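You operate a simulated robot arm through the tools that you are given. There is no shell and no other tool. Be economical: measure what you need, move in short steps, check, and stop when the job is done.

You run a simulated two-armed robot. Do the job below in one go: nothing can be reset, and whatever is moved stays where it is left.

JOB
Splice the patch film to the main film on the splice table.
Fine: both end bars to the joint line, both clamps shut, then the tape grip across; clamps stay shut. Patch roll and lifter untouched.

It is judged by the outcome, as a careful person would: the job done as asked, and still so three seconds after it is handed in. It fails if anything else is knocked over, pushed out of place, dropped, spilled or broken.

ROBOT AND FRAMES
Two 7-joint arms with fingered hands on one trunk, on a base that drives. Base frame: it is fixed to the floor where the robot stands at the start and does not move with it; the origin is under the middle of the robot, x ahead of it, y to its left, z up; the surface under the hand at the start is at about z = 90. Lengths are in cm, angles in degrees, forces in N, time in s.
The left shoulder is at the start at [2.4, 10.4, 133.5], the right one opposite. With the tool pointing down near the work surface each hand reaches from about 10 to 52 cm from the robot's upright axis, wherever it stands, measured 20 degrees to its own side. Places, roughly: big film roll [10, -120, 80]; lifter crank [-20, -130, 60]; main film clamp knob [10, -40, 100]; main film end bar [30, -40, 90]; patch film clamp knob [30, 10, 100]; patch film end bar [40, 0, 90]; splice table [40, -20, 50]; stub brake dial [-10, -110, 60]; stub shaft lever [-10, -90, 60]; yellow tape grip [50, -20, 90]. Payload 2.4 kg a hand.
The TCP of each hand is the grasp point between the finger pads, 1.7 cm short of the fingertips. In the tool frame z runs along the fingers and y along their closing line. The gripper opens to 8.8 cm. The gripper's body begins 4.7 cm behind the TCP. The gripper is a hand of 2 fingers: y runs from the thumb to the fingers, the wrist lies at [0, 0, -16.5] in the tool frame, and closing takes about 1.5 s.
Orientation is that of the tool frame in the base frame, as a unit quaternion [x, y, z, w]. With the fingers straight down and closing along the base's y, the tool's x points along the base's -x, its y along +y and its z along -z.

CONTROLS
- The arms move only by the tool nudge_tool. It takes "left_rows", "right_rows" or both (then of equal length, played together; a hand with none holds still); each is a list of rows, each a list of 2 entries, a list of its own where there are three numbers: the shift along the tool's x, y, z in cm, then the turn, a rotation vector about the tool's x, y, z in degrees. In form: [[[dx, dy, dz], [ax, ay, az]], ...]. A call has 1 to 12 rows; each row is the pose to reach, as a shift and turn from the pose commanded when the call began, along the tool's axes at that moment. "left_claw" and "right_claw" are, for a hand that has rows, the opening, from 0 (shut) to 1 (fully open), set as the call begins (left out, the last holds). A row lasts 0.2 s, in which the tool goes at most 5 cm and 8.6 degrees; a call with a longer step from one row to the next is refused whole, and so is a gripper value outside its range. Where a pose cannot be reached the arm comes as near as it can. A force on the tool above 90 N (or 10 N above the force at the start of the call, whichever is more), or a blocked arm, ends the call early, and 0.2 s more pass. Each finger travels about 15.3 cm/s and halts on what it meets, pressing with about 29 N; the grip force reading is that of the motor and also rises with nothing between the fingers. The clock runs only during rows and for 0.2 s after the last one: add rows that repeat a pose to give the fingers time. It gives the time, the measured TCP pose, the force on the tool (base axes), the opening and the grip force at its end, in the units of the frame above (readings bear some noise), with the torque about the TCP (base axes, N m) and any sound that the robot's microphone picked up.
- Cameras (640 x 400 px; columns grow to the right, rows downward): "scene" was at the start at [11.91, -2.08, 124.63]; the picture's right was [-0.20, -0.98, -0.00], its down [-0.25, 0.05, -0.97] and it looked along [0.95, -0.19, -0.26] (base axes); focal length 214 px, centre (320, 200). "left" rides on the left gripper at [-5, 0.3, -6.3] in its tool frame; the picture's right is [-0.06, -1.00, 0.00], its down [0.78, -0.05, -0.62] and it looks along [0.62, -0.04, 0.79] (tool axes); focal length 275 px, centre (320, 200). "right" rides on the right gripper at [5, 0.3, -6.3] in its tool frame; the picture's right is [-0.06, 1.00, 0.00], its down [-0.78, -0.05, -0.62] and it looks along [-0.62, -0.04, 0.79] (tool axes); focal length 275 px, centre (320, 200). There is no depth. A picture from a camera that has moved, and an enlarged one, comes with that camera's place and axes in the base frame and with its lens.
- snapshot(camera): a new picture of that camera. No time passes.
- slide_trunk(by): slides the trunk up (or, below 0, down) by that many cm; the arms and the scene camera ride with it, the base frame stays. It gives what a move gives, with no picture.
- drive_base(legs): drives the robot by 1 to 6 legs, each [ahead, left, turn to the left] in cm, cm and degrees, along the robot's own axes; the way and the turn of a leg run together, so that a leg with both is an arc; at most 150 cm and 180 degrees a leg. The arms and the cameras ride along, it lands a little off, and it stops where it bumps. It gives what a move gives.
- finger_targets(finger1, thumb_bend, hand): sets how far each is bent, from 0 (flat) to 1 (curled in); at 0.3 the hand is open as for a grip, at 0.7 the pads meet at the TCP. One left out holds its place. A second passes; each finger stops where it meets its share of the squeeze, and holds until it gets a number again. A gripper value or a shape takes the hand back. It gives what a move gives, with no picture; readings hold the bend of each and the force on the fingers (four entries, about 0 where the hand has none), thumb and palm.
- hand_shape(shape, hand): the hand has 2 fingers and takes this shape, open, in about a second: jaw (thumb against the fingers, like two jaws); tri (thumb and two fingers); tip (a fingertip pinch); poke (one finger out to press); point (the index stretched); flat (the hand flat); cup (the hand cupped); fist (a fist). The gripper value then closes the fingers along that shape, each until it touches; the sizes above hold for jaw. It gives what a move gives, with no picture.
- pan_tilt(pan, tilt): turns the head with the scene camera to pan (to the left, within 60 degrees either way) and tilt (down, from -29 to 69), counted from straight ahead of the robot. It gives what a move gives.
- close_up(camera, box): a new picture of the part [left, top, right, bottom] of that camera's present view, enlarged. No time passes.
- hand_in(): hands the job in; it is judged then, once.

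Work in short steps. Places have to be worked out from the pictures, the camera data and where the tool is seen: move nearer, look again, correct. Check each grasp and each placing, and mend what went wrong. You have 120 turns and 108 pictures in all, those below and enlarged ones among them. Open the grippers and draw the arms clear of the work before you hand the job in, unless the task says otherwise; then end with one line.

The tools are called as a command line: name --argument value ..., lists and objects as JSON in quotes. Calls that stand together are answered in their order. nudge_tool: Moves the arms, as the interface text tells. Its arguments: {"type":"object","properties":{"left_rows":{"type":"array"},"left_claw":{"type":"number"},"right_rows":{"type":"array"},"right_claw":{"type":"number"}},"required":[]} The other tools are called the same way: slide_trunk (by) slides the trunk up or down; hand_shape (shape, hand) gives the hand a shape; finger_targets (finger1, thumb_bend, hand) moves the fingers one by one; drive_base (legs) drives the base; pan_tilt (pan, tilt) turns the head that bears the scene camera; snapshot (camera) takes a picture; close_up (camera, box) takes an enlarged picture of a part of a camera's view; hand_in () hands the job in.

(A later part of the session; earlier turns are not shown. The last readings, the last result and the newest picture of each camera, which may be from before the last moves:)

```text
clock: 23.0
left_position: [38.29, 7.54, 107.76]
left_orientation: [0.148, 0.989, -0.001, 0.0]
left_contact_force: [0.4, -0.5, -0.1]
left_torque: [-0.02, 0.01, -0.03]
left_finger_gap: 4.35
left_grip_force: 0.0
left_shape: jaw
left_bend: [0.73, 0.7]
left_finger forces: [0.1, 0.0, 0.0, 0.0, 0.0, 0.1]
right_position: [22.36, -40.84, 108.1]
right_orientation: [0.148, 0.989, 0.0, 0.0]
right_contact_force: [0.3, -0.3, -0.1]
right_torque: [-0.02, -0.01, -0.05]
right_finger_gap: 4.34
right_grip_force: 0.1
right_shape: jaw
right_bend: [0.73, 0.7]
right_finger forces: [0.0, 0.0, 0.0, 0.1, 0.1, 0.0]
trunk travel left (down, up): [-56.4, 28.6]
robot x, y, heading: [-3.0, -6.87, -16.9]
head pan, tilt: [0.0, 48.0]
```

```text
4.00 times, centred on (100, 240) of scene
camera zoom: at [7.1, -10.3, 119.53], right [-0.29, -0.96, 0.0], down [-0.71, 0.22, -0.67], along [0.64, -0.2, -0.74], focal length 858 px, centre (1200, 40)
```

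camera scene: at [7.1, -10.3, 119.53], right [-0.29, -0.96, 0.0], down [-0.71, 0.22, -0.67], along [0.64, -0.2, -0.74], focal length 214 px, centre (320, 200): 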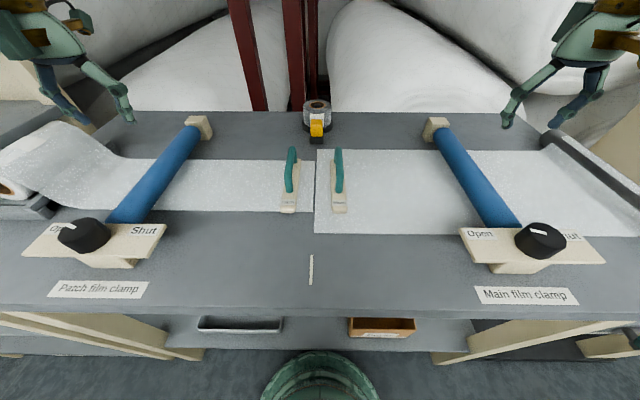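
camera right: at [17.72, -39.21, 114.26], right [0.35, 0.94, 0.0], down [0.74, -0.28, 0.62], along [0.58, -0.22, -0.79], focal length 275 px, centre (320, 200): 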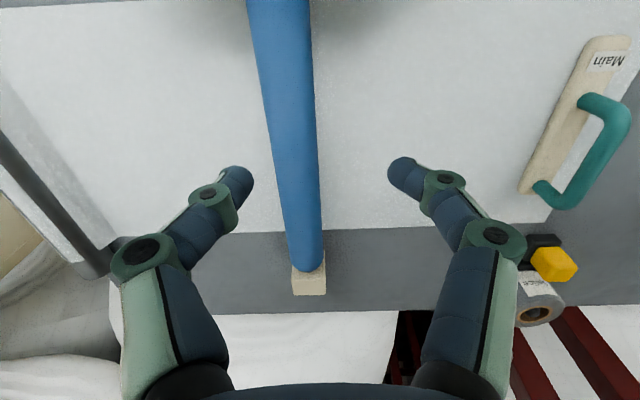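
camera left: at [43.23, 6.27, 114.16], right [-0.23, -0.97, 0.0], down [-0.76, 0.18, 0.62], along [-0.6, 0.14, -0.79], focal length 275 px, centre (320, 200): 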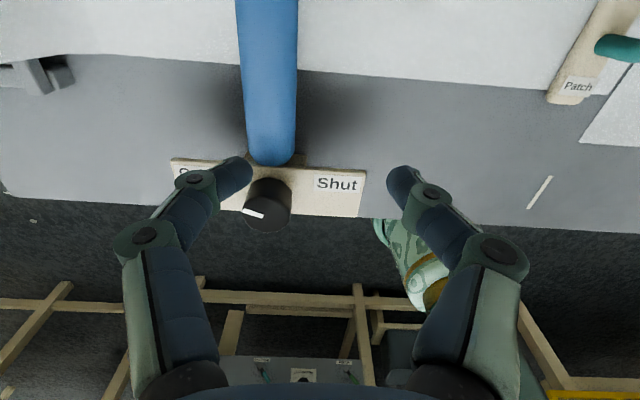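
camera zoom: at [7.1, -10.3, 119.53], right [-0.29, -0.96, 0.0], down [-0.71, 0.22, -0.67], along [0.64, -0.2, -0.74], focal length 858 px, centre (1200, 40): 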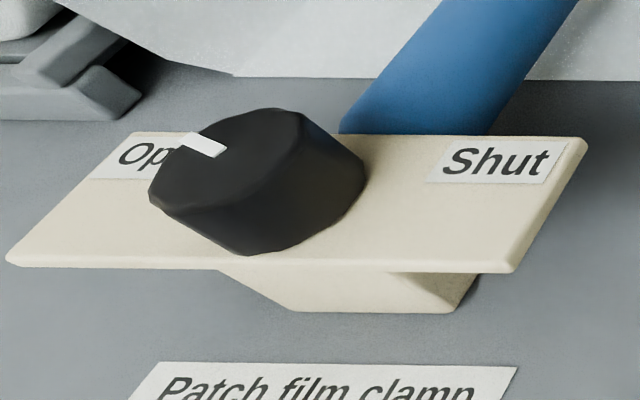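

The patch knob's top centre is about (29.95, 13.85, 97.4) and its pointer sits about 72° left of straight ahead. I'll bring the left hand above it, pre-turned 48° anticlockwise, with the gap near 6 cm.

nudge_tool --left_rows '[[[1.6, 0.6, 0.5], [0, 0, -8]], [[3.2, 1.2, 1], [0, 0, -16]], [[4.8, 1.8, 1.5], [0, 0, -24]], [[6.4, 2.4, 2.2], [0, 0, -32]], [[8, 3, 3], [0, 0, -40]], [[9.8, 3.6, 4], [0, 0, -48]], [[9.8, 3.6, 4], [0, 0, -48]]]' --left_claw 0.68

snapshot --camera "left"

close_up --camera "scene" --box '[0, 120, 240, 280]'

```text
clock: 24.6
left_position: [30.1, 13.73, 103.94]
left_orientation: [-0.268, 0.963, 0.001, 0.0]
left_contact_force: [-0.4, 0.4, -0.5]
left_torque: [-0.03, 0.01, -0.02]
left_finger_gap: 5.96
left_grip_force: 0.0
left_shape: jaw
left_bend: [0.69, 0.66]
left_finger forces: [0.1, 0.1, 0.1, 0.0, 0.0, 0.0]
right_position: [22.3, -40.86, 108.01]
right_orientation: [0.149, 0.989, 0.0, 0.001]
right_contact_force: [-0.3, 0.8, 0.2]
right_torque: [0.01, 0.0, 0.0]
right_finger_gap: 4.35
right_grip_force: 0.1
right_shape: jaw
right_bend: [0.73, 0.7]
right_finger forces: [0.1, 0.1, 0.0, 0.0, 0.1, 0.1]
trunk travel left (down, up): [-56.4, 28.6]
robot x, y, heading: [-2.68, -6.9, -17.0]
head pan, tilt: [0.0, 48.0]
```

```text
72 pictures are left
camera left: at [34.25, 16.49, 110.24], right [0.57, -0.82, 0.0], down [-0.65, -0.45, 0.62], along [-0.51, -0.35, -0.79], focal length 275 px, centre (320, 200)
```

left: 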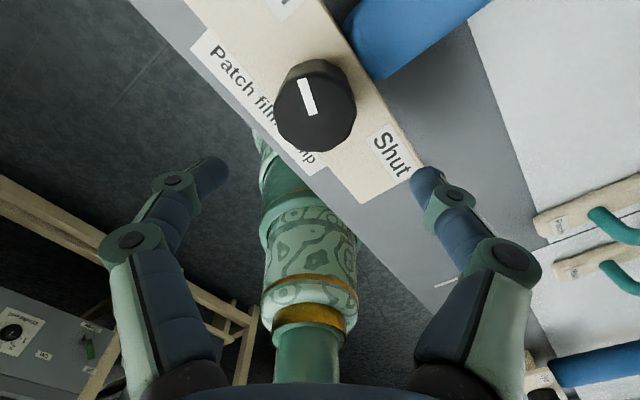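

```text
2.50 times, centred on (120, 200) of scene
camera zoom: at [7.15, -10.34, 119.52], right [-0.29, -0.96, 0.0], down [-0.71, 0.22, -0.67], along [0.64, -0.2, -0.74], focal length 536 px, centre (820, 200)
```

zoom: 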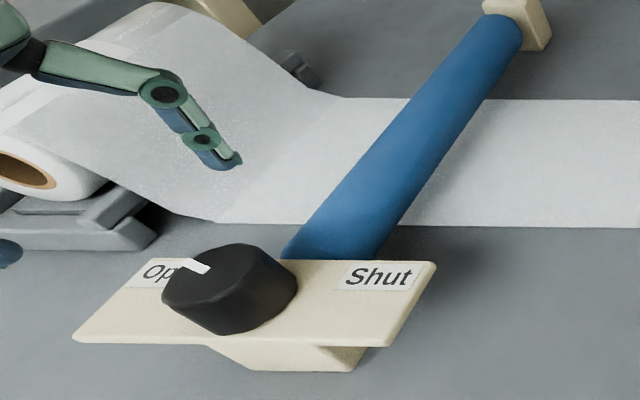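

The left camera puts the knob about 0.5 cm further along tool -x, so I'll correct that and lower to z≈97.

nudge_tool --left_rows '[[[-0.5, 0, 1], [0, 0, 0]], [[-0.5, 0, 3], [0, 0, 0]], [[-0.5, 0, 5], [0, 0, 0]], [[-0.5, 0, 6.9], [0, 0, 0]], [[-0.5, 0, 6.9], [0, 0, 0]]]'

snapshot --camera "left"

close_up --camera "scene" --box '[0, 160, 200, 285]'

```text
clock: 25.8
left_position: [30.64, 13.87, 97.03]
left_orientation: [-0.267, 0.964, 0.0, 0.0]
left_contact_force: [0.6, 0.4, 0.4]
left_torque: [0.0, -0.02, 0.0]
left_finger_gap: 5.95
left_grip_force: 0.1
left_shape: jaw
left_bend: [0.69, 0.66]
left_finger forces: [0.1, 0.0, 0.0, 0.1, 0.1, 0.0]
right_position: [22.35, -40.85, 107.96]
right_orientation: [0.149, 0.989, 0.001, 0.0]
right_contact_force: [0.3, 0.8, -0.2]
right_torque: [0.0, 0.0, -0.02]
right_finger_gap: 4.35
right_grip_force: 0.1
right_shape: jaw
right_bend: [0.73, 0.7]
right_finger forces: [0.0, 0.0, 0.1, 0.1, 0.0, 0.0]
trunk travel left (down, up): [-56.4, 28.6]
robot x, y, heading: [-2.75, -6.78, -17.1]
head pan, tilt: [0.0, 48.0]
```

```text
70 pictures are left
camera left: at [34.68, 16.7, 103.31], right [0.57, -0.82, 0.0], down [-0.65, -0.45, 0.62], along [-0.51, -0.35, -0.79], focal length 275 px, centre (320, 200)
```

left: 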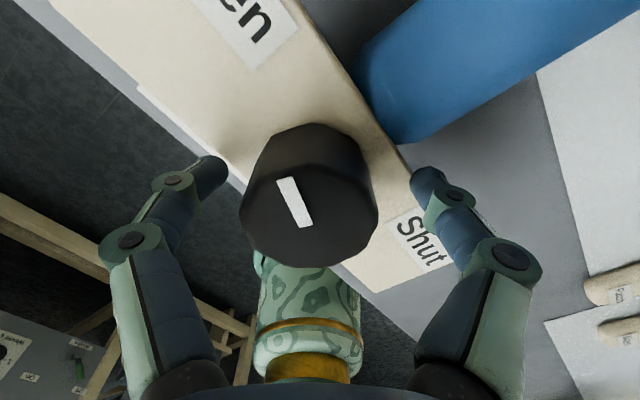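

```text
3.20 times, centred on (100, 222) of scene
camera zoom: at [7.14, -10.34, 119.52], right [-0.29, -0.96, 0.0], down [-0.71, 0.22, -0.67], along [0.64, -0.2, -0.74], focal length 686 px, centre (1024, 128)
```

zoom: 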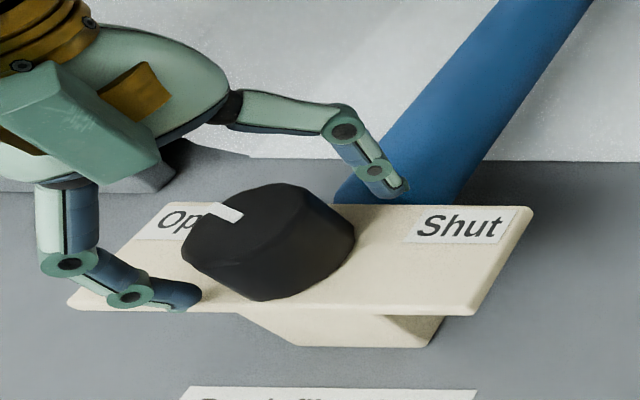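

The knob is centred between the fingers, so I'll close on it.

nudge_tool --left_rows '[[[0.3, 0, 0], [0, 0, 0]], [[0.3, 0, 0], [0, 0, 0]], [[0.3, 0, 0], [0, 0, 0]], [[0.3, 0, 0], [0, 0, 0]]]' --left_claw 0

```text
clock: 26.8
left_position: [30.42, 13.81, 96.94]
left_orientation: [-0.268, 0.963, 0.0, 0.0]
left_contact_force: [7.8, 4.6, 0.8]
left_torque: [0.05, -0.1, 0.01]
left_finger_gap: 3.26
left_grip_force: 28.9
left_shape: jaw
left_bend: [0.73, 0.7]
left_finger forces: [25.7, 0.1, 0.1, 0.0, 26.4, 0.0]
right_position: [22.54, -40.77, 107.9]
right_orientation: [0.148, 0.989, 0.0, 0.0]
right_contact_force: [-0.1, 0.9, -0.6]
right_torque: [-0.03, -0.03, 0.0]
right_finger_gap: 4.35
right_grip_force: 0.2
right_shape: jaw
right_bend: [0.73, 0.7]
right_finger forces: [0.1, 0.1, 0.1, 0.0, 0.1, 0.0]
trunk travel left (down, up): [-56.4, 28.6]
robot x, y, heading: [-2.93, -6.93, -16.8]
head pan, tilt: [0.0, 48.0]
```

The grip is firm at 29 N. A small sideways force says I'm slightly off-centre, so I'll shift back 0.4 cm and turn 48° clockwise as a first stroke.

nudge_tool --left_rows '[[[-0.4, 0, 0], [0, 0, 0]], [[-0.4, 0, 0], [0, 0, 8]], [[-0.4, 0, 0], [0, 0, 16]], [[-0.4, 0, 0], [0, 0, 24]], [[-0.4, 0, 0], [0, 0, 32]], [[-0.4, 0, 0], [0, 0, 40]], [[-0.4, 0, 0], [0, 0, 48]], [[-0.4, 0, 0], [0, 0, 48]]]'

snapshot --camera "left"

```text
clock: 28.6
left_position: [30.62, 13.99, 97.02]
left_orientation: [0.149, 0.989, 0.001, -0.001]
left_contact_force: [-8.7, -2.0, -4.0]
left_torque: [-0.04, 0.12, 0.02]
left_finger_gap: 3.25
left_grip_force: 28.6
left_shape: jaw
left_bend: [0.74, 0.7]
left_finger forces: [22.8, 0.0, 0.0, 0.0, 26.0, 0.0]
right_position: [22.36, -41.0, 107.88]
right_orientation: [0.149, 0.989, 0.0, 0.0]
right_contact_force: [-0.4, -0.7, 0.5]
right_torque: [0.01, 0.0, -0.03]
right_finger_gap: 4.36
right_grip_force: 0.0
right_shape: jaw
right_bend: [0.73, 0.7]
right_finger forces: [0.0, 0.1, 0.0, 0.0, 0.0, 0.1]
trunk travel left (down, up): [-56.4, 28.6]
robot x, y, heading: [-3.5, -6.74, -17.1]
head pan, tilt: [0.0, 48.0]
```

```text
68 pictures are left
camera left: at [35.39, 12.77, 103.33], right [-0.23, -0.97, 0.0], down [-0.76, 0.18, 0.62], along [-0.6, 0.15, -0.79], focal length 275 px, centre (320, 200)
```

left: 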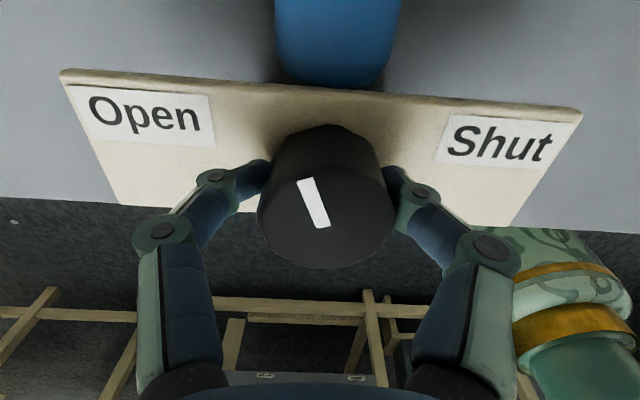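

The knob is turning with the hand: the pointer went from 72° to about 20° left of ahead. I'll recentre 0.3 cm and turn a further 80°.

nudge_tool --left_rows '[[[0.3, 0, 0], [0, 0, 0]], [[0.3, 0, 0], [0, 0, 8]], [[0.3, 0, 0], [0, 0, 16]], [[0.3, 0, 0], [0, 0, 24]], [[0.3, 0, 0], [0, 0, 32]], [[0.3, 0, 0], [0, 0, 40]], [[0.3, 0, 0], [0, 0, 48]], [[0.3, 0, 0], [0, 0, 56]], [[0.3, 0, 0], [0, 0, 64]], [[0.3, 0, 0], [0, 0, 72]], [[0.3, 0, 0], [0, 0, 80]], [[0.3, 0, 0], [0, 0, 80]]]'

snapshot --camera "left"

snapshot --camera "scene"

```text
clock: 31.2
left_position: [30.25, 13.84, 96.95]
left_orientation: [0.749, 0.663, 0.0, -0.001]
left_contact_force: [-4.6, -18.3, -6.6]
left_torque: [-0.18, 0.08, 0.05]
left_finger_gap: 3.3
left_grip_force: 28.8
left_shape: jaw
left_bend: [0.74, 0.7]
left_finger forces: [25.7, 0.0, 0.1, 0.0, 26.8, 0.0]
right_position: [22.4, -40.99, 107.9]
right_orientation: [0.149, 0.989, 0.0, 0.0]
right_contact_force: [0.2, -0.2, 0.4]
right_torque: [0.0, -0.01, -0.06]
right_finger_gap: 4.35
right_grip_force: 0.0
right_shape: jaw
right_bend: [0.73, 0.7]
right_finger forces: [0.0, 0.0, 0.0, 0.0, 0.1, 0.0]
trunk travel left (down, up): [-56.4, 28.6]
robot x, y, heading: [-3.46, -7.19, -17.1]
head pan, tilt: [0.0, 48.0]
```

```text
67 pictures are left
camera left: at [29.94, 8.79, 103.36], right [-1.0, 0.06, 0.0], down [0.05, 0.78, 0.62], along [0.04, 0.62, -0.78], focal length 275 px, centre (320, 200)
```

left: 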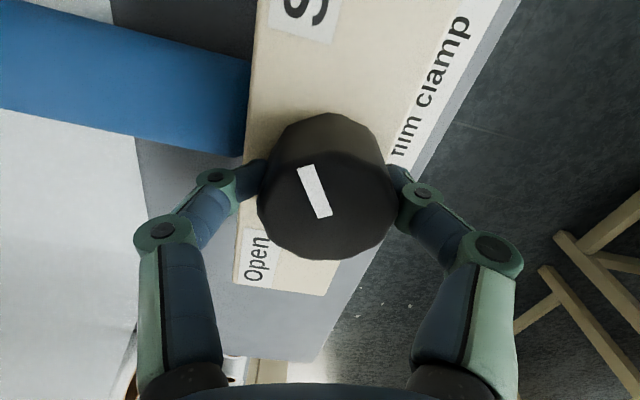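

```text
66 pictures are left
camera scene: at [7.11, -10.54, 119.52], right [-0.29, -0.96, 0.0], down [-0.71, 0.22, -0.67], along [0.64, -0.2, -0.74], focal length 214 px, centre (320, 200)
```

scene: 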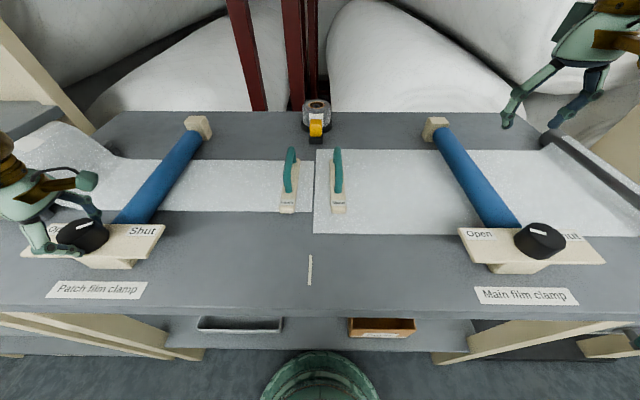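

The pointer is now about 60° right of ahead with no stop yet. I'll relax the sideways force and keep turning gently, watching the torque.

nudge_tool --left_rows '[[[-0.3, 0, 0], [0, 0, 0]], [[-0.3, 0, 0], [0, 0, 4]], [[-0.3, 0, 0], [0, 0, 8]], [[-0.3, 0, 0], [0, 0, 12]], [[-0.3, 0, 0], [0, 0, 16]], [[-0.3, 0, 0], [0, 0, 20]], [[-0.3, 0, 0], [0, 0, 20]]]'

snapshot --camera "left"

```text
clock: 32.8
left_position: [30.2, 13.69, 97.06]
left_orientation: [0.853, 0.522, 0.001, -0.002]
left_contact_force: [-8.9, -7.9, -4.9]
left_torque: [-0.1, 0.15, 0.6]
left_finger_gap: 3.29
left_grip_force: 29.4
left_shape: jaw
left_bend: [0.74, 0.7]
left_finger forces: [24.5, 0.0, 0.0, 0.0, 29.1, 0.0]
right_position: [22.33, -40.88, 107.87]
right_orientation: [0.149, 0.989, 0.001, 0.0]
right_contact_force: [0.4, 0.2, 0.1]
right_torque: [-0.01, 0.0, -0.04]
right_finger_gap: 4.32
right_grip_force: 0.0
right_shape: jaw
right_bend: [0.73, 0.7]
right_finger forces: [0.0, 0.0, 0.1, 0.1, 0.0, 0.0]
trunk travel left (down, up): [-56.4, 28.6]
robot x, y, heading: [-3.08, -7.13, -17.1]
head pan, tilt: [0.0, 48.0]
```

```text
65 pictures are left
camera left: at [28.2, 9.04, 103.36], right [-0.92, 0.4, 0.0], down [0.31, 0.72, 0.62], along [0.25, 0.57, -0.79], focal length 275 px, centre (320, 200)
```

left: 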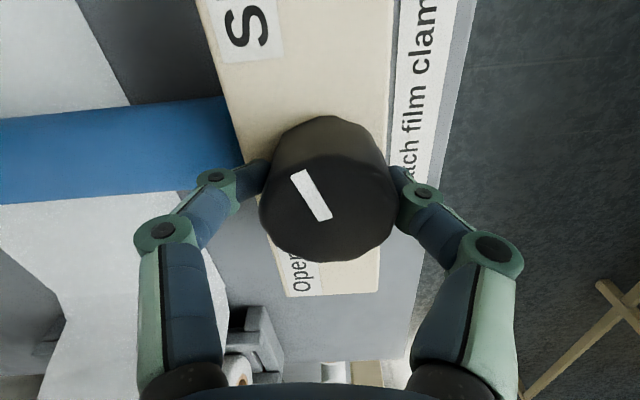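

Torque has jumped to 0.6 N m and the pointer has slipped in the grip, so the knob is at its Shut stop. I'll release, lift and unwind the wrist.

nudge_tool --left_rows '[[[0, 0, 0], [0, 0, -3]], [[0, 0, 0], [0, 0, -3]], [[0, 0, 0], [0, 0, -3]], [[0, 0, -3], [0, 0, -3]], [[0, 0, -7], [0, 0, -8]], [[0, 0, -11], [0, 0, -16]], [[0, 0, -11], [0, 0, -24]], [[0, 0, -11], [0, 0, -32]], [[0, 0, -11], [0, 0, -40]], [[0, 0, -11], [0, 0, -48]], [[0, 0, -11], [0, 0, -56]], [[0, 0, -11], [0, 0, -64]]]' --left_claw 0.68

nudge_tool --left_rows '[[[0, 0, 0], [0, 0, -8]], [[0, 0, 0], [0, 0, -16]], [[0, 0, 0], [0, 0, -24]], [[0, 0, 0], [0, 0, -32]], [[0, 0, 0], [0, 0, -36]], [[0, 0, 0], [0, 0, -36]]]'

snapshot --camera "scene"

snapshot --camera "left"

```text
clock: 35.4
left_position: [30.37, 13.74, 108.04]
left_orientation: [0.446, 0.895, 0.001, 0.0]
left_contact_force: [0.8, -0.1, -0.1]
left_torque: [-0.01, -0.01, 0.0]
left_finger_gap: 5.95
left_grip_force: 0.1
left_shape: jaw
left_bend: [0.69, 0.66]
left_finger forces: [0.0, 0.0, 0.0, 0.1, 0.0, 0.0]
right_position: [22.36, -40.81, 107.99]
right_orientation: [0.149, 0.989, 0.0, -0.001]
right_contact_force: [-0.3, 0.3, 0.3]
right_torque: [-0.02, 0.01, -0.01]
right_finger_gap: 4.37
right_grip_force: 0.1
right_shape: jaw
right_bend: [0.73, 0.7]
right_finger forces: [0.0, 0.1, 0.0, 0.0, 0.1, 0.1]
trunk travel left (down, up): [-56.4, 28.6]
robot x, y, heading: [-2.98, -6.6, -17.0]
head pan, tilt: [0.0, 48.0]
```

```text
clock: 36.8
left_position: [30.26, 13.83, 108.15]
left_orientation: [0.147, 0.989, 0.0, 0.0]
left_contact_force: [0.5, 0.1, 0.2]
left_torque: [-0.02, 0.03, 0.0]
left_finger_gap: 5.99
left_grip_force: 0.0
left_shape: jaw
left_bend: [0.69, 0.66]
left_finger forces: [0.0, 0.0, 0.1, 0.0, 0.0, 0.0]
right_position: [22.37, -40.78, 108.01]
right_orientation: [0.148, 0.989, 0.0, 0.0]
right_contact_force: [-0.4, 0.2, 1.0]
right_torque: [-0.01, 0.0, 0.0]
right_finger_gap: 4.37
right_grip_force: 0.0
right_shape: jaw
right_bend: [0.73, 0.7]
right_finger forces: [0.1, 0.1, 0.0, 0.0, 0.0, 0.1]
trunk travel left (down, up): [-56.4, 28.6]
robot x, y, heading: [-3.03, -6.65, -17.3]
head pan, tilt: [0.0, 48.0]
```

```text
64 pictures are left
camera scene: at [7.14, -10.34, 119.52], right [-0.29, -0.96, 0.0], down [-0.71, 0.22, -0.67], along [0.64, -0.2, -0.74], focal length 214 px, centre (320, 200)
```

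scene: 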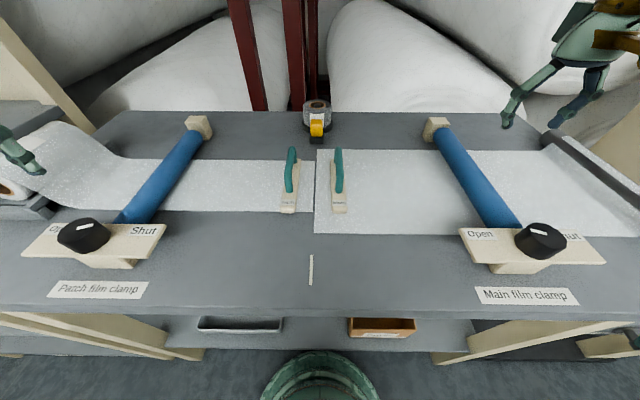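

```text
63 pictures are left
camera left: at [35.15, 12.53, 114.34], right [-0.23, -0.97, 0.0], down [-0.76, 0.18, 0.62], along [-0.6, 0.14, -0.79], focal length 275 px, centre (320, 200)
```

left: 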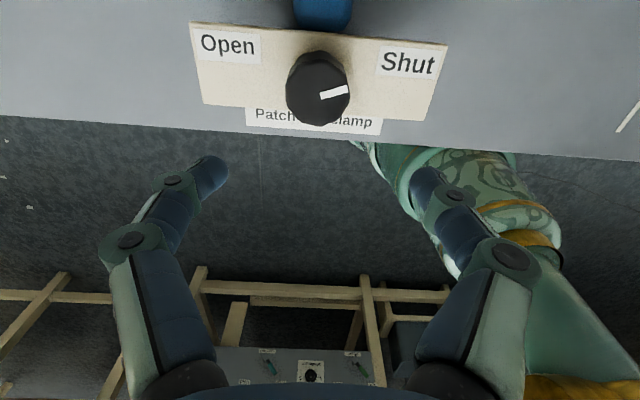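

The patch clamp is shut, with its pointer on Shut. Next is the main clamp: I'll bring the right hand above its knob, estimated at (12.8,-40.3), turning 40° anticlockwise on the way.

nudge_tool --right_rows '[[[1.9, -0.5, 0.8], [0, 0, -8]], [[3.8, -1, 1.6], [0, 0, -16]], [[5.7, -1.5, 2.4], [0, 0, -24]], [[7.6, -2, 3.2], [0, 0, -32]], [[9.3, -2.3, 4], [0, 0, -40]], [[9.3, -2.3, 4], [0, 0, -40]]]' --right_claw 0.62

snapshot --camera "right"

```text
clock: 38.2
left_position: [30.35, 13.63, 108.05]
left_orientation: [0.148, 0.989, -0.001, -0.001]
left_contact_force: [0.5, -0.1, -0.2]
left_torque: [-0.01, 0.02, 0.0]
left_finger_gap: 5.99
left_grip_force: 0.0
left_shape: jaw
left_bend: [0.69, 0.66]
left_finger forces: [0.0, 0.0, 0.0, 0.1, 0.0, 0.0]
right_position: [12.76, -40.39, 103.86]
right_orientation: [-0.2, 0.98, 0.0, 0.0]
right_contact_force: [-0.5, -0.2, -0.3]
right_torque: [-0.02, 0.0, 0.0]
right_finger_gap: 5.4
right_grip_force: 0.0
right_shape: jaw
right_bend: [0.71, 0.71]
right_finger forces: [0.0, 0.0, 0.0, 0.0, 0.0, 0.0]
trunk travel left (down, up): [-56.4, 28.6]
robot x, y, heading: [-2.92, -6.99, -17.1]
head pan, tilt: [0.0, 48.0]
```

```text
62 pictures are left
camera right: at [8.12, -42.03, 110.24], right [-0.33, 0.94, 0.0], down [0.74, 0.26, 0.62], along [0.58, 0.21, -0.79], focal length 275 px, centre (320, 200)
```

right: 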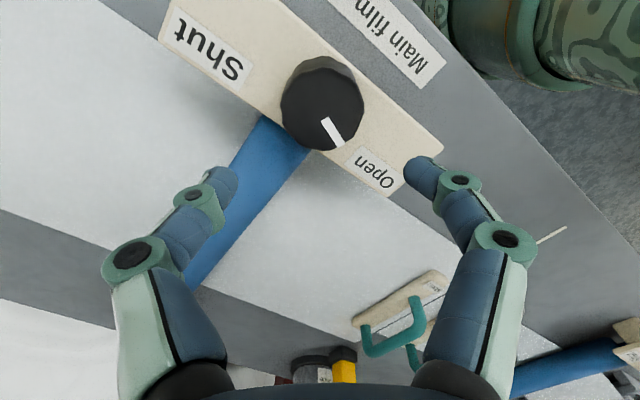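

The knob is centred to within 0.4 cm. I'll correct that, turn 18° more and lower to z≈97.

nudge_tool --right_rows '[[[0.15, 0.3, 0], [0, 0, -8]], [[0.15, 0.3, 1], [0, 0, -16]], [[0.15, 0.3, 3], [0, 0, -18]], [[0.15, 0.3, 5], [0, 0, -18]], [[0.15, 0.3, 6.8], [0, 0, -18]], [[0.15, 0.3, 6.8], [0, 0, -18]]]' --right_claw 0.58

snapshot --camera "right"

```text
clock: 39.6
left_position: [30.27, 13.77, 108.01]
left_orientation: [0.148, 0.989, 0.0, 0.0]
left_contact_force: [0.0, 0.3, -0.4]
left_torque: [0.0, 0.01, 0.01]
left_finger_gap: 5.96
left_grip_force: 0.0
left_shape: jaw
left_bend: [0.69, 0.66]
left_finger forces: [0.1, 0.0, 0.0, 0.0, 0.0, 0.0]
right_position: [12.53, -40.14, 97.26]
right_orientation: [-0.35, 0.937, 0.0, 0.0]
right_contact_force: [-0.3, 0.1, 0.3]
right_torque: [-0.04, 0.0, -0.02]
right_finger_gap: 5.16
right_grip_force: 0.0
right_shape: jaw
right_bend: [0.71, 0.7]
right_finger forces: [0.0, 0.0, 0.0, 0.0, 0.1, 0.0]
trunk travel left (down, up): [-56.4, 28.6]
robot x, y, heading: [-3.08, -6.52, -17.2]
head pan, tilt: [0.0, 48.0]
```

```text
61 pictures are left
camera right: at [8.65, -43.16, 103.52], right [-0.61, 0.79, 0.0], down [0.62, 0.48, 0.62], along [0.49, 0.38, -0.79], focal length 275 px, centre (320, 200)
```

right: 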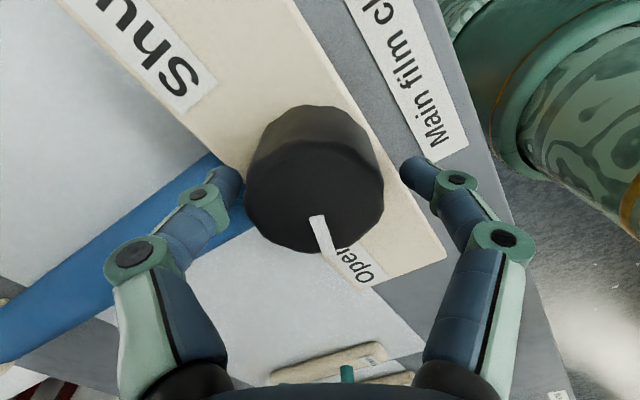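

It's well centred, so I'll close on the main knob.

nudge_tool --right_rows '[[[0, 0, 0.2], [0, 0, 0]], [[0, 0, 0.2], [0, 0, 0]], [[0, 0, 0.2], [0, 0, 0]], [[0, 0, 0.2], [0, 0, 0]]]' --right_claw 0

nudge_tool --right_rows '[[[0, 0, 0], [0, 0, 8]], [[0, 0, 0], [0, 0, 16]], [[0, 0, 0], [0, 0, 24]], [[0, 0, 0], [0, 0, 32]], [[0, 0, 0], [0, 0, 40]], [[0, 0, 0], [0, 0, 48]], [[0, 0, 0], [0, 0, 48]]]'

snapshot --camera "right"

```text
clock: 40.6
left_position: [30.44, 13.72, 107.99]
left_orientation: [0.148, 0.989, 0.0, -0.001]
left_contact_force: [0.2, -0.4, -0.5]
left_torque: [-0.01, -0.02, -0.01]
left_finger_gap: 5.95
left_grip_force: 0.0
left_shape: jaw
left_bend: [0.69, 0.66]
left_finger forces: [0.1, 0.1, 0.0, 0.0, 0.1, 0.0]
right_position: [12.64, -40.06, 96.91]
right_orientation: [-0.349, 0.937, 0.0, 0.0]
right_contact_force: [0.4, -0.6, 3.9]
right_torque: [0.0, -0.02, -0.03]
right_finger_gap: 3.32
right_grip_force: 28.3
right_shape: jaw
right_bend: [0.75, 0.7]
right_finger forces: [25.4, 0.1, 0.0, 0.1, 26.9, 0.0]
trunk travel left (down, up): [-56.4, 28.6]
robot x, y, heading: [-2.92, -7.03, -17.0]
head pan, tilt: [0.0, 48.0]
```

```text
clock: 42.2
left_position: [30.49, 13.74, 108.08]
left_orientation: [0.148, 0.989, -0.001, -0.001]
left_contact_force: [0.2, 0.8, 0.5]
left_torque: [-0.04, -0.02, -0.02]
left_finger_gap: 5.96
left_grip_force: 0.0
left_shape: jaw
left_bend: [0.69, 0.66]
left_finger forces: [0.1, 0.0, 0.0, 0.0, 0.0, 0.0]
right_position: [12.55, -40.1, 96.91]
right_orientation: [0.063, 0.998, 0.0, 0.001]
right_contact_force: [9.2, -3.6, 2.7]
right_torque: [-0.11, -0.04, 0.0]
right_finger_gap: 3.38
right_grip_force: 29.1
right_shape: jaw
right_bend: [0.75, 0.7]
right_finger forces: [24.4, 0.0, 0.0, 0.0, 27.6, 0.0]
trunk travel left (down, up): [-56.4, 28.6]
robot x, y, heading: [-3.28, -6.9, -16.8]
head pan, tilt: [0.0, 48.0]
```

```text
60 pictures are left
camera right: at [7.77, -39.19, 103.3], right [0.19, 0.98, 0.0], down [0.77, -0.15, 0.62], along [0.61, -0.12, -0.79], focal length 275 px, centre (320, 200)
```

right: 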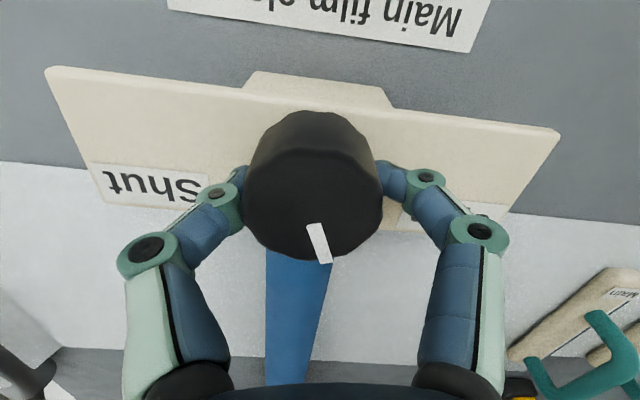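

It's turning with the hand. I'll shift 0.2 cm to relax the side force and turn 80° more.

nudge_tool --right_rows '[[[-0.2, 0, 0], [0, 0, 0]], [[-0.2, 0, 0], [0, 0, 8]], [[-0.2, 0, 0], [0, 0, 16]], [[-0.2, 0, 0], [0, 0, 24]], [[-0.2, 0, 0], [0, 0, 32]], [[-0.2, 0, 0], [0, 0, 40]], [[-0.2, 0, 0], [0, 0, 48]], [[-0.2, 0, 0], [0, 0, 56]], [[-0.2, 0, 0], [0, 0, 64]], [[-0.2, 0, 0], [0, 0, 72]], [[-0.2, 0, 0], [0, 0, 80]], [[-0.2, 0, 0], [0, 0, 80]]]'

snapshot --camera "right"

```text
clock: 44.8
left_position: [30.34, 13.63, 108.02]
left_orientation: [0.148, 0.989, 0.002, -0.001]
left_contact_force: [-0.2, -0.6, 0.6]
left_torque: [-0.03, 0.0, 0.01]
left_finger_gap: 5.96
left_grip_force: 0.1
left_shape: jaw
left_bend: [0.69, 0.66]
left_finger forces: [0.0, 0.0, 0.0, 0.0, 0.0, 0.1]
right_position: [12.65, -40.04, 96.86]
right_orientation: [0.69, 0.724, 0.0, 0.001]
right_contact_force: [2.2, -14.3, 5.0]
right_torque: [-0.16, 0.06, 0.01]
right_finger_gap: 3.39
right_grip_force: 29.5
right_shape: jaw
right_bend: [0.75, 0.71]
right_finger forces: [26.4, 0.0, 0.0, 0.1, 26.5, 0.0]
trunk travel left (down, up): [-56.4, 28.6]
robot x, y, heading: [-2.81, -7.24, -17.1]
head pan, tilt: [0.0, 48.0]
```

```text
59 pictures are left
camera right: at [12.86, -35.26, 103.24], right [1.0, -0.01, 0.0], down [-0.01, -0.79, 0.62], along [-0.01, -0.62, -0.79], focal length 275 px, centre (320, 200)
```

right: 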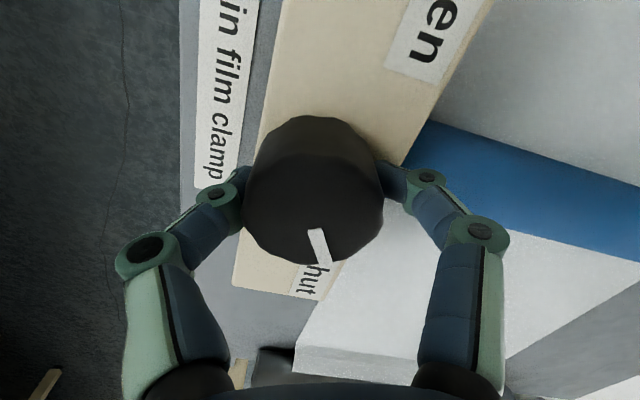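

The arm still follows and there's no stop yet, so I'll continue gently until the torque rises.

nudge_tool --right_rows '[[[-0.3, 0, 0], [0, 0, 0]], [[-0.3, 0, 0], [0, 0, 4]], [[-0.3, 0, 0], [0, 0, 8]], [[-0.3, 0, 0], [0, 0, 12]], [[-0.3, 0, 0], [0, 0, 16]], [[-0.3, 0, 0], [0, 0, 20]], [[-0.3, 0, 0], [0, 0, 23]], [[-0.3, 0, 0], [0, 0, 23]]]'

snapshot --camera "right"

```text
clock: 46.6
left_position: [30.18, 13.17, 108.22]
left_orientation: [0.149, 0.989, 0.002, 0.0]
left_contact_force: [-0.3, 0.2, -0.7]
left_torque: [-0.02, 0.0, 0.01]
left_finger_gap: 5.96
left_grip_force: 0.1
left_shape: jaw
left_bend: [0.69, 0.66]
left_finger forces: [0.0, 0.1, 0.1, 0.0, 0.0, 0.0]
right_position: [11.56, -42.26, 97.02]
right_orientation: [0.821, 0.57, -0.001, 0.0]
right_contact_force: [-10.2, -32.9, 2.4]
right_torque: [-0.34, 0.09, -0.08]
right_finger_gap: 1.41
right_grip_force: 29.0
right_shape: jaw
right_bend: [0.79, 0.76]
right_finger forces: [37.8, 0.0, 0.1, 0.0, 0.0, 0.1]
right hand out of reach, approached as far as the arm can: row 7, 8
trunk travel left (down, up): [-56.4, 28.6]
robot x, y, heading: [-3.22, -7.01, -17.2]
head pan, tilt: [0.0, 48.0]
```

```text
58 pictures are left
camera right: at [13.74, -37.82, 103.29], right [0.91, -0.41, 0.0], down [-0.32, -0.72, 0.62], along [-0.25, -0.57, -0.78], focal length 275 px, centre (320, 200)
```

right: 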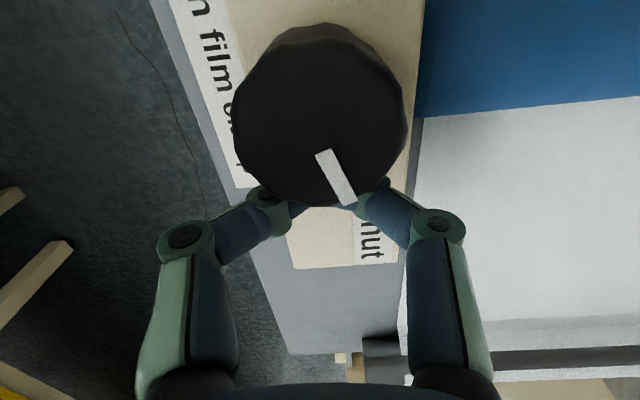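

The arm ran out of reach and the fingers slid off, but the pointer now reads about 73° right, which matches Shut. I'll open, lift, unwind and check.

nudge_tool --right_rows '[[[0, 0, 0], [0, 0, 0]], [[0, 0, 0], [0, 0, 0]], [[0, 0, -3], [0, 0, 0]], [[0, 0, -6], [0, 0, 0]], [[0, 0, -9], [0, 0, -8]], [[0, 0, -11], [0, 0, -16]], [[0, 0, -11], [0, 0, -24]], [[0, 0, -11], [0, 0, -32]], [[0, 0, -11], [0, 0, -40]], [[0, 0, -11], [0, 0, -48]], [[0, 0, -11], [0, 0, -56]], [[0, 0, -11], [0, 0, -64]]]' --right_claw 0.62

snapshot --camera "right"

snapshot --camera "scene"

close_up --camera "scene" --box '[440, 200, 640, 320]'

```text
clock: 49.2
left_position: [30.28, 13.8, 108.11]
left_orientation: [0.147, 0.989, 0.001, 0.0]
left_contact_force: [-0.3, -0.7, -0.4]
left_torque: [0.02, 0.03, 0.02]
left_finger_gap: 5.95
left_grip_force: 0.0
left_shape: jaw
left_bend: [0.69, 0.66]
left_finger forces: [0.0, 0.1, 0.0, 0.0, 0.0, 0.1]
right_position: [11.95, -41.41, 107.97]
right_orientation: [0.389, 0.921, 0.001, 0.0]
right_contact_force: [-0.2, -0.2, 0.8]
right_torque: [0.01, 0.0, 0.0]
right_finger_gap: 5.43
right_grip_force: 0.1
right_shape: jaw
right_bend: [0.71, 0.71]
right_finger forces: [0.0, 0.0, 0.0, 0.0, 0.0, 0.1]
right hand out of reach, approached as far as the arm can: row 3, 4, 5, 6, 7, 8
trunk travel left (down, up): [-56.4, 28.6]
robot x, y, heading: [-3.26, -7.12, -17.3]
head pan, tilt: [0.0, 48.0]
```

```text
57 pictures are left
camera right: at [8.77, -37.72, 114.37], right [0.76, 0.65, 0.0], down [0.51, -0.6, 0.62], along [0.4, -0.47, -0.79], focal length 275 px, centre (320, 200)
```

right: 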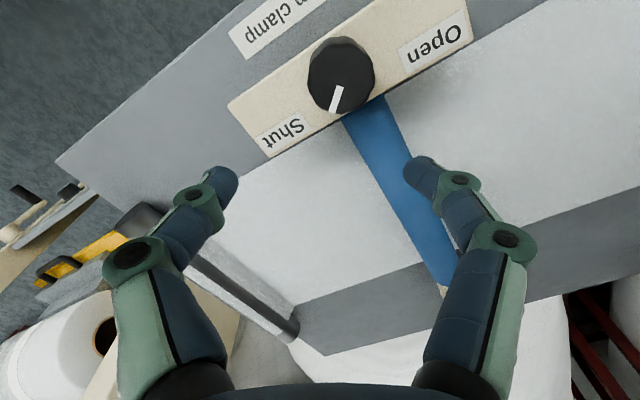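

```text
56 pictures are left
camera scene: at [7.14, -10.34, 119.52], right [-0.29, -0.96, 0.0], down [-0.71, 0.22, -0.67], along [0.64, -0.2, -0.74], focal length 214 px, centre (320, 200)
```

scene: 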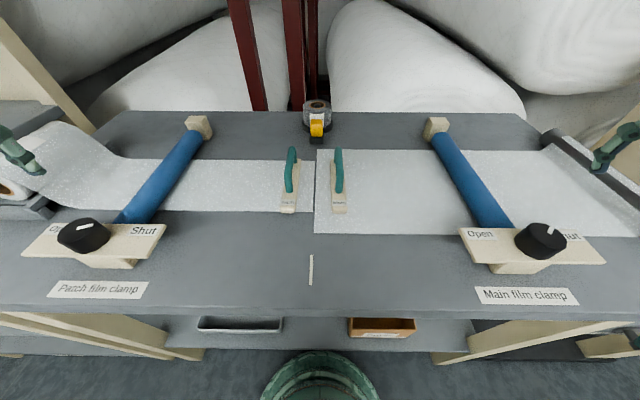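

```text
3.20 times, centred on (540, 260) of scene
camera zoom: at [7.14, -10.34, 119.52], right [-0.29, -0.96, 0.0], down [-0.71, 0.22, -0.67], along [0.64, -0.2, -0.74], focal length 686 px, centre (-384, 8)
```

zoom: 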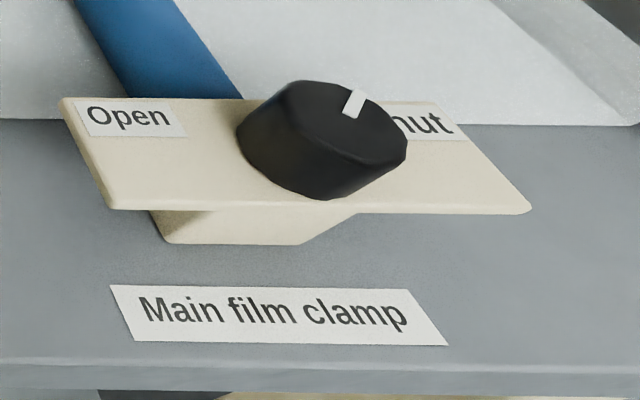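

The main pointer is only about 45–50° right, so it's not yet at the stop that the patch knob reached (72°). I'll regrip from this wrist angle and turn the rest.

nudge_tool --right_rows '[[[0.5, 1.4, 0], [0, 0, 0]], [[0.5, 1.4, 3], [0, 0, 0]], [[0.5, 1.4, 6], [0, 0, 0]], [[0.5, 1.4, 9], [0, 0, 0]], [[0.5, 1.4, 11], [0, 0, 0]], [[0.5, 1.4, 11], [0, 0, 0]]]'

snapshot --camera "right"

```text
clock: 50.6
left_position: [30.4, 13.7, 108.02]
left_orientation: [0.148, 0.989, 0.0, 0.0]
left_contact_force: [-0.4, 0.3, -0.2]
left_torque: [-0.01, -0.02, 0.0]
left_finger_gap: 5.94
left_grip_force: 0.1
left_shape: jaw
left_bend: [0.69, 0.66]
left_finger forces: [0.0, 0.1, 0.0, 0.0, 0.0, 0.0]
right_position: [12.66, -40.1, 97.06]
right_orientation: [0.392, 0.92, 0.001, 0.0]
right_contact_force: [0.1, -0.9, 0.4]
right_torque: [0.04, 0.04, 0.01]
right_finger_gap: 5.43
right_grip_force: 0.0
right_shape: jaw
right_bend: [0.71, 0.71]
right_finger forces: [0.0, 0.1, 0.0, 0.0, 0.0, 0.1]
trunk travel left (down, up): [-56.4, 28.6]
robot x, y, heading: [-3.24, -7.24, -17.1]
head pan, tilt: [0.0, 48.0]
```

```text
54 pictures are left
camera right: at [9.5, -36.38, 103.37], right [0.76, 0.65, 0.0], down [0.51, -0.6, 0.62], along [0.4, -0.47, -0.79], focal length 275 px, centre (320, 200)
```

right: 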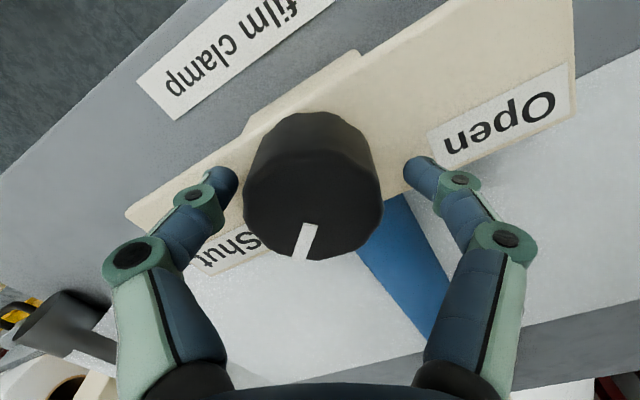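

Centred again, so I'll close, then turn until the torque rises.

nudge_tool --right_rows '[[[0, 0, 0], [0, 0, 0]], [[0, 0, 0], [0, 0, 0]], [[0, 0, 0], [0, 0, 0]], [[0, 0, 0], [0, 0, 0]]]' --right_claw 0

nudge_tool --right_rows '[[[0, 0, 0], [0, 0, 4]], [[0, 0, 0], [0, 0, 8]], [[0, 0, 0], [0, 0, 12]], [[0, 0, 0], [0, 0, 16]], [[0, 0, 0], [0, 0, 20]], [[0, 0, 0], [0, 0, 24]], [[0, 0, 0], [0, 0, 28]], [[0, 0, 0], [0, 0, 32]], [[0, 0, 0], [0, 0, 36]], [[0, 0, 0], [0, 0, 36]]]'

snapshot --camera "right"

```text
clock: 51.6
left_position: [30.28, 13.87, 108.09]
left_orientation: [0.147, 0.989, 0.0, 0.001]
left_contact_force: [-0.2, 0.5, -0.1]
left_torque: [-0.01, 0.01, 0.0]
left_finger_gap: 5.97
left_grip_force: 0.1
left_shape: jaw
left_bend: [0.69, 0.66]
left_finger forces: [0.0, 0.0, 0.0, 0.0, 0.0, 0.0]
right_position: [12.63, -40.02, 97.07]
right_orientation: [0.392, 0.92, -0.001, 0.001]
right_contact_force: [-4.0, 3.3, -3.7]
right_torque: [0.01, 0.03, -0.03]
right_finger_gap: 3.26
right_grip_force: 28.2
right_shape: jaw
right_bend: [0.74, 0.7]
right_finger forces: [25.0, 0.0, 0.1, 0.1, 25.4, 0.0]
trunk travel left (down, up): [-56.4, 28.6]
robot x, y, heading: [-3.0, -7.18, -17.3]
head pan, tilt: [0.0, 48.0]
```

```text
clock: 53.8
left_position: [30.38, 13.69, 107.99]
left_orientation: [0.148, 0.989, 0.0, -0.001]
left_contact_force: [-0.4, 0.1, -1.1]
left_torque: [-0.01, 0.0, -0.01]
left_finger_gap: 5.94
left_grip_force: 0.0
left_shape: jaw
left_bend: [0.69, 0.66]
left_finger forces: [0.0, 0.0, 0.0, 0.0, 0.1, 0.0]
right_position: [12.6, -40.07, 97.02]
right_orientation: [0.657, 0.754, 0.0, 0.0]
right_contact_force: [2.4, -0.5, -1.4]
right_torque: [0.0, -0.05, 0.82]
right_finger_gap: 3.25
right_grip_force: 29.2
right_shape: jaw
right_bend: [0.74, 0.7]
right_finger forces: [28.1, 0.1, 0.0, 0.1, 26.4, 0.0]
trunk travel left (down, up): [-56.4, 28.6]
robot x, y, heading: [-3.24, -6.94, -17.1]
head pan, tilt: [0.0, 48.0]
```

```text
53 pictures are left
camera right: at [12.35, -35.25, 103.37], right [1.0, 0.08, 0.0], down [0.06, -0.78, 0.62], along [0.05, -0.62, -0.79], focal length 275 px, centre (320, 200)
```

right: 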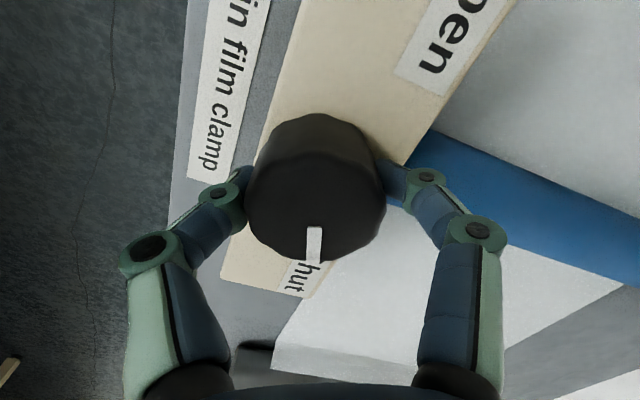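

The torque is 0.82 N m, so it's hard against the Shut stop. I'll release with a small unwind, lift and check.

nudge_tool --right_rows '[[[0, 0, 0], [0, 0, -3]], [[0, 0, 0], [0, 0, -3]], [[0, 0, 0], [0, 0, -3]], [[0, 0, -3], [0, 0, -3]], [[0, 0, -7], [0, 0, -3]], [[0, 0, -11], [0, 0, -11]], [[0, 0, -11], [0, 0, -19]], [[0, 0, -11], [0, 0, -27]], [[0, 0, -11], [0, 0, -35]], [[0, 0, -11], [0, 0, -43]], [[0, 0, -11], [0, 0, -51]], [[0, 0, -11], [0, 0, -59]]]' --right_claw 0.62

snapshot --camera "scene"

close_up --camera "scene" --box '[440, 200, 640, 320]'

```text
clock: 56.4
left_position: [30.35, 13.71, 108.06]
left_orientation: [0.149, 0.989, 0.0, 0.0]
left_contact_force: [0.1, -0.4, 0.4]
left_torque: [0.04, 0.0, 0.01]
left_finger_gap: 5.97
left_grip_force: 0.0
left_shape: jaw
left_bend: [0.69, 0.66]
left_finger forces: [0.1, 0.0, 0.0, 0.0, 0.0, 0.1]
right_position: [12.65, -40.11, 108.0]
right_orientation: [0.198, 0.98, 0.001, 0.0]
right_contact_force: [-0.5, -0.8, -1.0]
right_torque: [0.03, 0.02, 0.0]
right_finger_gap: 5.44
right_grip_force: 0.0
right_shape: jaw
right_bend: [0.71, 0.71]
right_finger forces: [0.0, 0.0, 0.0, 0.1, 0.0, 0.0]
right hand out of reach, approached as far as the arm can: row 6
trunk travel left (down, up): [-56.4, 28.6]
robot x, y, heading: [-3.12, -7.03, -17.1]
head pan, tilt: [0.0, 48.0]
```

```text
52 pictures are left
camera scene: at [7.14, -10.34, 119.52], right [-0.29, -0.96, 0.0], down [-0.71, 0.22, -0.67], along [0.64, -0.2, -0.74], focal length 214 px, centre (320, 200)
```

scene: 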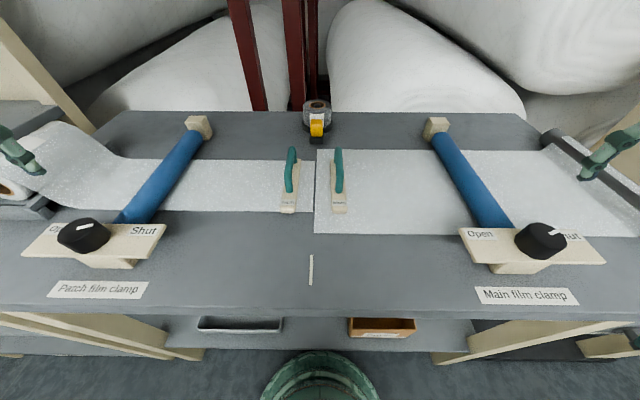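

```text
3.20 times, centred on (540, 260) of scene
camera zoom: at [7.14, -10.34, 119.52], right [-0.29, -0.96, 0.0], down [-0.71, 0.22, -0.67], along [0.64, -0.2, -0.74], focal length 686 px, centre (-384, 8)
```

zoom: 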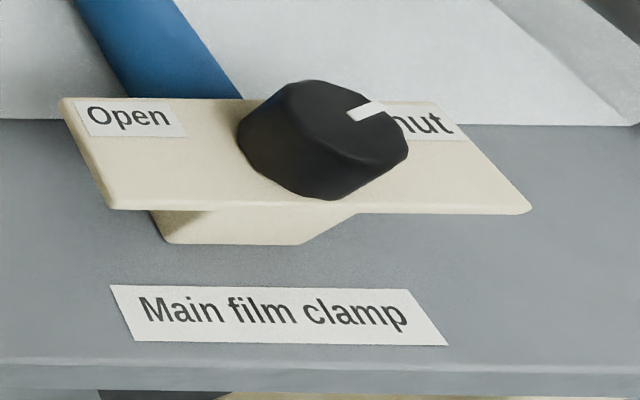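

Both clamps read Shut and the films are unmoved. From two views the yellow grip is at about (50.8,-23.1), spanning z 92–95.7, which is a long reach. I'll raise both hands 12 cm and then lower the trunk 12 cm to gain reach.

nudge_tool --left_rows '[[[0, 0, -4], [0, 0, 0]], [[0, 0, -8], [0, 0, 0]], [[0, 0, -12], [0, 0, 0]], [[0, 0, -12], [0, 0, 0]]]' --right_rows '[[[0, 0, -4], [0, 0, -3]], [[0, 0, -8], [0, 0, -5.8]], [[0, 0, -12], [0, 0, -5.8]], [[0, 0, -12], [0, 0, -5.8]]]'

slide_trunk --by -12

snapshot --camera "scene"

```text
clock: 57.4
left_position: [30.4, 13.77, 120.15]
left_orientation: [0.147, 0.989, 0.0, 0.001]
left_contact_force: [-0.5, -0.5, -0.3]
left_torque: [-0.01, 0.0, 0.0]
left_finger_gap: 5.98
left_grip_force: 0.2
left_shape: jaw
left_bend: [0.69, 0.66]
left_finger forces: [0.0, 0.0, 0.1, 0.0, 0.1, 0.0]
right_position: [12.61, -40.08, 119.98]
right_orientation: [0.15, 0.989, 0.0, -0.001]
right_contact_force: [0.7, -0.5, -1.3]
right_torque: [0.0, -0.01, 0.0]
right_finger_gap: 5.41
right_grip_force: 0.1
right_shape: jaw
right_bend: [0.71, 0.71]
right_finger forces: [0.1, 0.0, 0.1, 0.1, 0.0, 0.0]
trunk travel left (down, up): [-56.4, 28.6]
robot x, y, heading: [-2.83, -7.08, -17.1]
head pan, tilt: [0.0, 48.0]
```

```text
clock: 58.9
left_position: [30.26, 13.83, 108.01]
left_orientation: [0.148, 0.989, 0.0, 0.0]
left_contact_force: [-0.8, -0.3, 0.1]
left_torque: [-0.02, 0.02, -0.03]
left_finger_gap: 5.94
left_grip_force: 0.0
left_shape: jaw
left_bend: [0.69, 0.66]
left_finger forces: [0.0, 0.0, 0.0, 0.0, 0.0, 0.0]
right_position: [12.61, -40.18, 108.01]
right_orientation: [0.15, 0.989, 0.001, 0.0]
right_contact_force: [0.0, -0.4, 0.8]
right_torque: [-0.02, 0.0, 0.01]
right_finger_gap: 5.42
right_grip_force: 0.2
right_shape: jaw
right_bend: [0.71, 0.71]
right_finger forces: [0.1, 0.0, 0.0, 0.0, 0.0, 0.0]
trunk travel left (down, up): [-44.4, 40.6]
robot x, y, heading: [-2.98, -7.17, -17.2]
head pan, tilt: [0.0, 48.0]
```

```text
50 pictures are left
camera scene: at [7.31, -10.39, 107.46], right [-0.29, -0.96, 0.0], down [-0.71, 0.22, -0.67], along [0.64, -0.2, -0.74], focal length 214 px, centre (320, 200)
```

scene: 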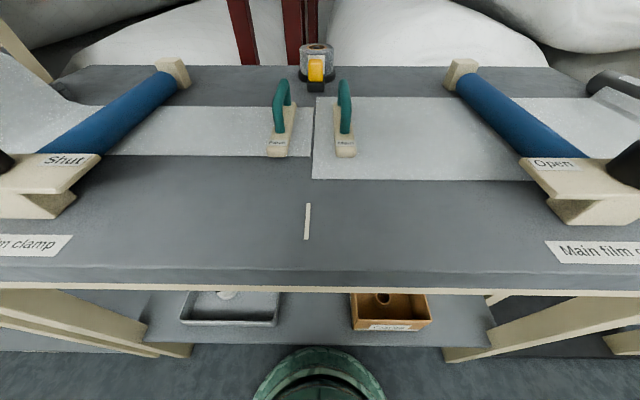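

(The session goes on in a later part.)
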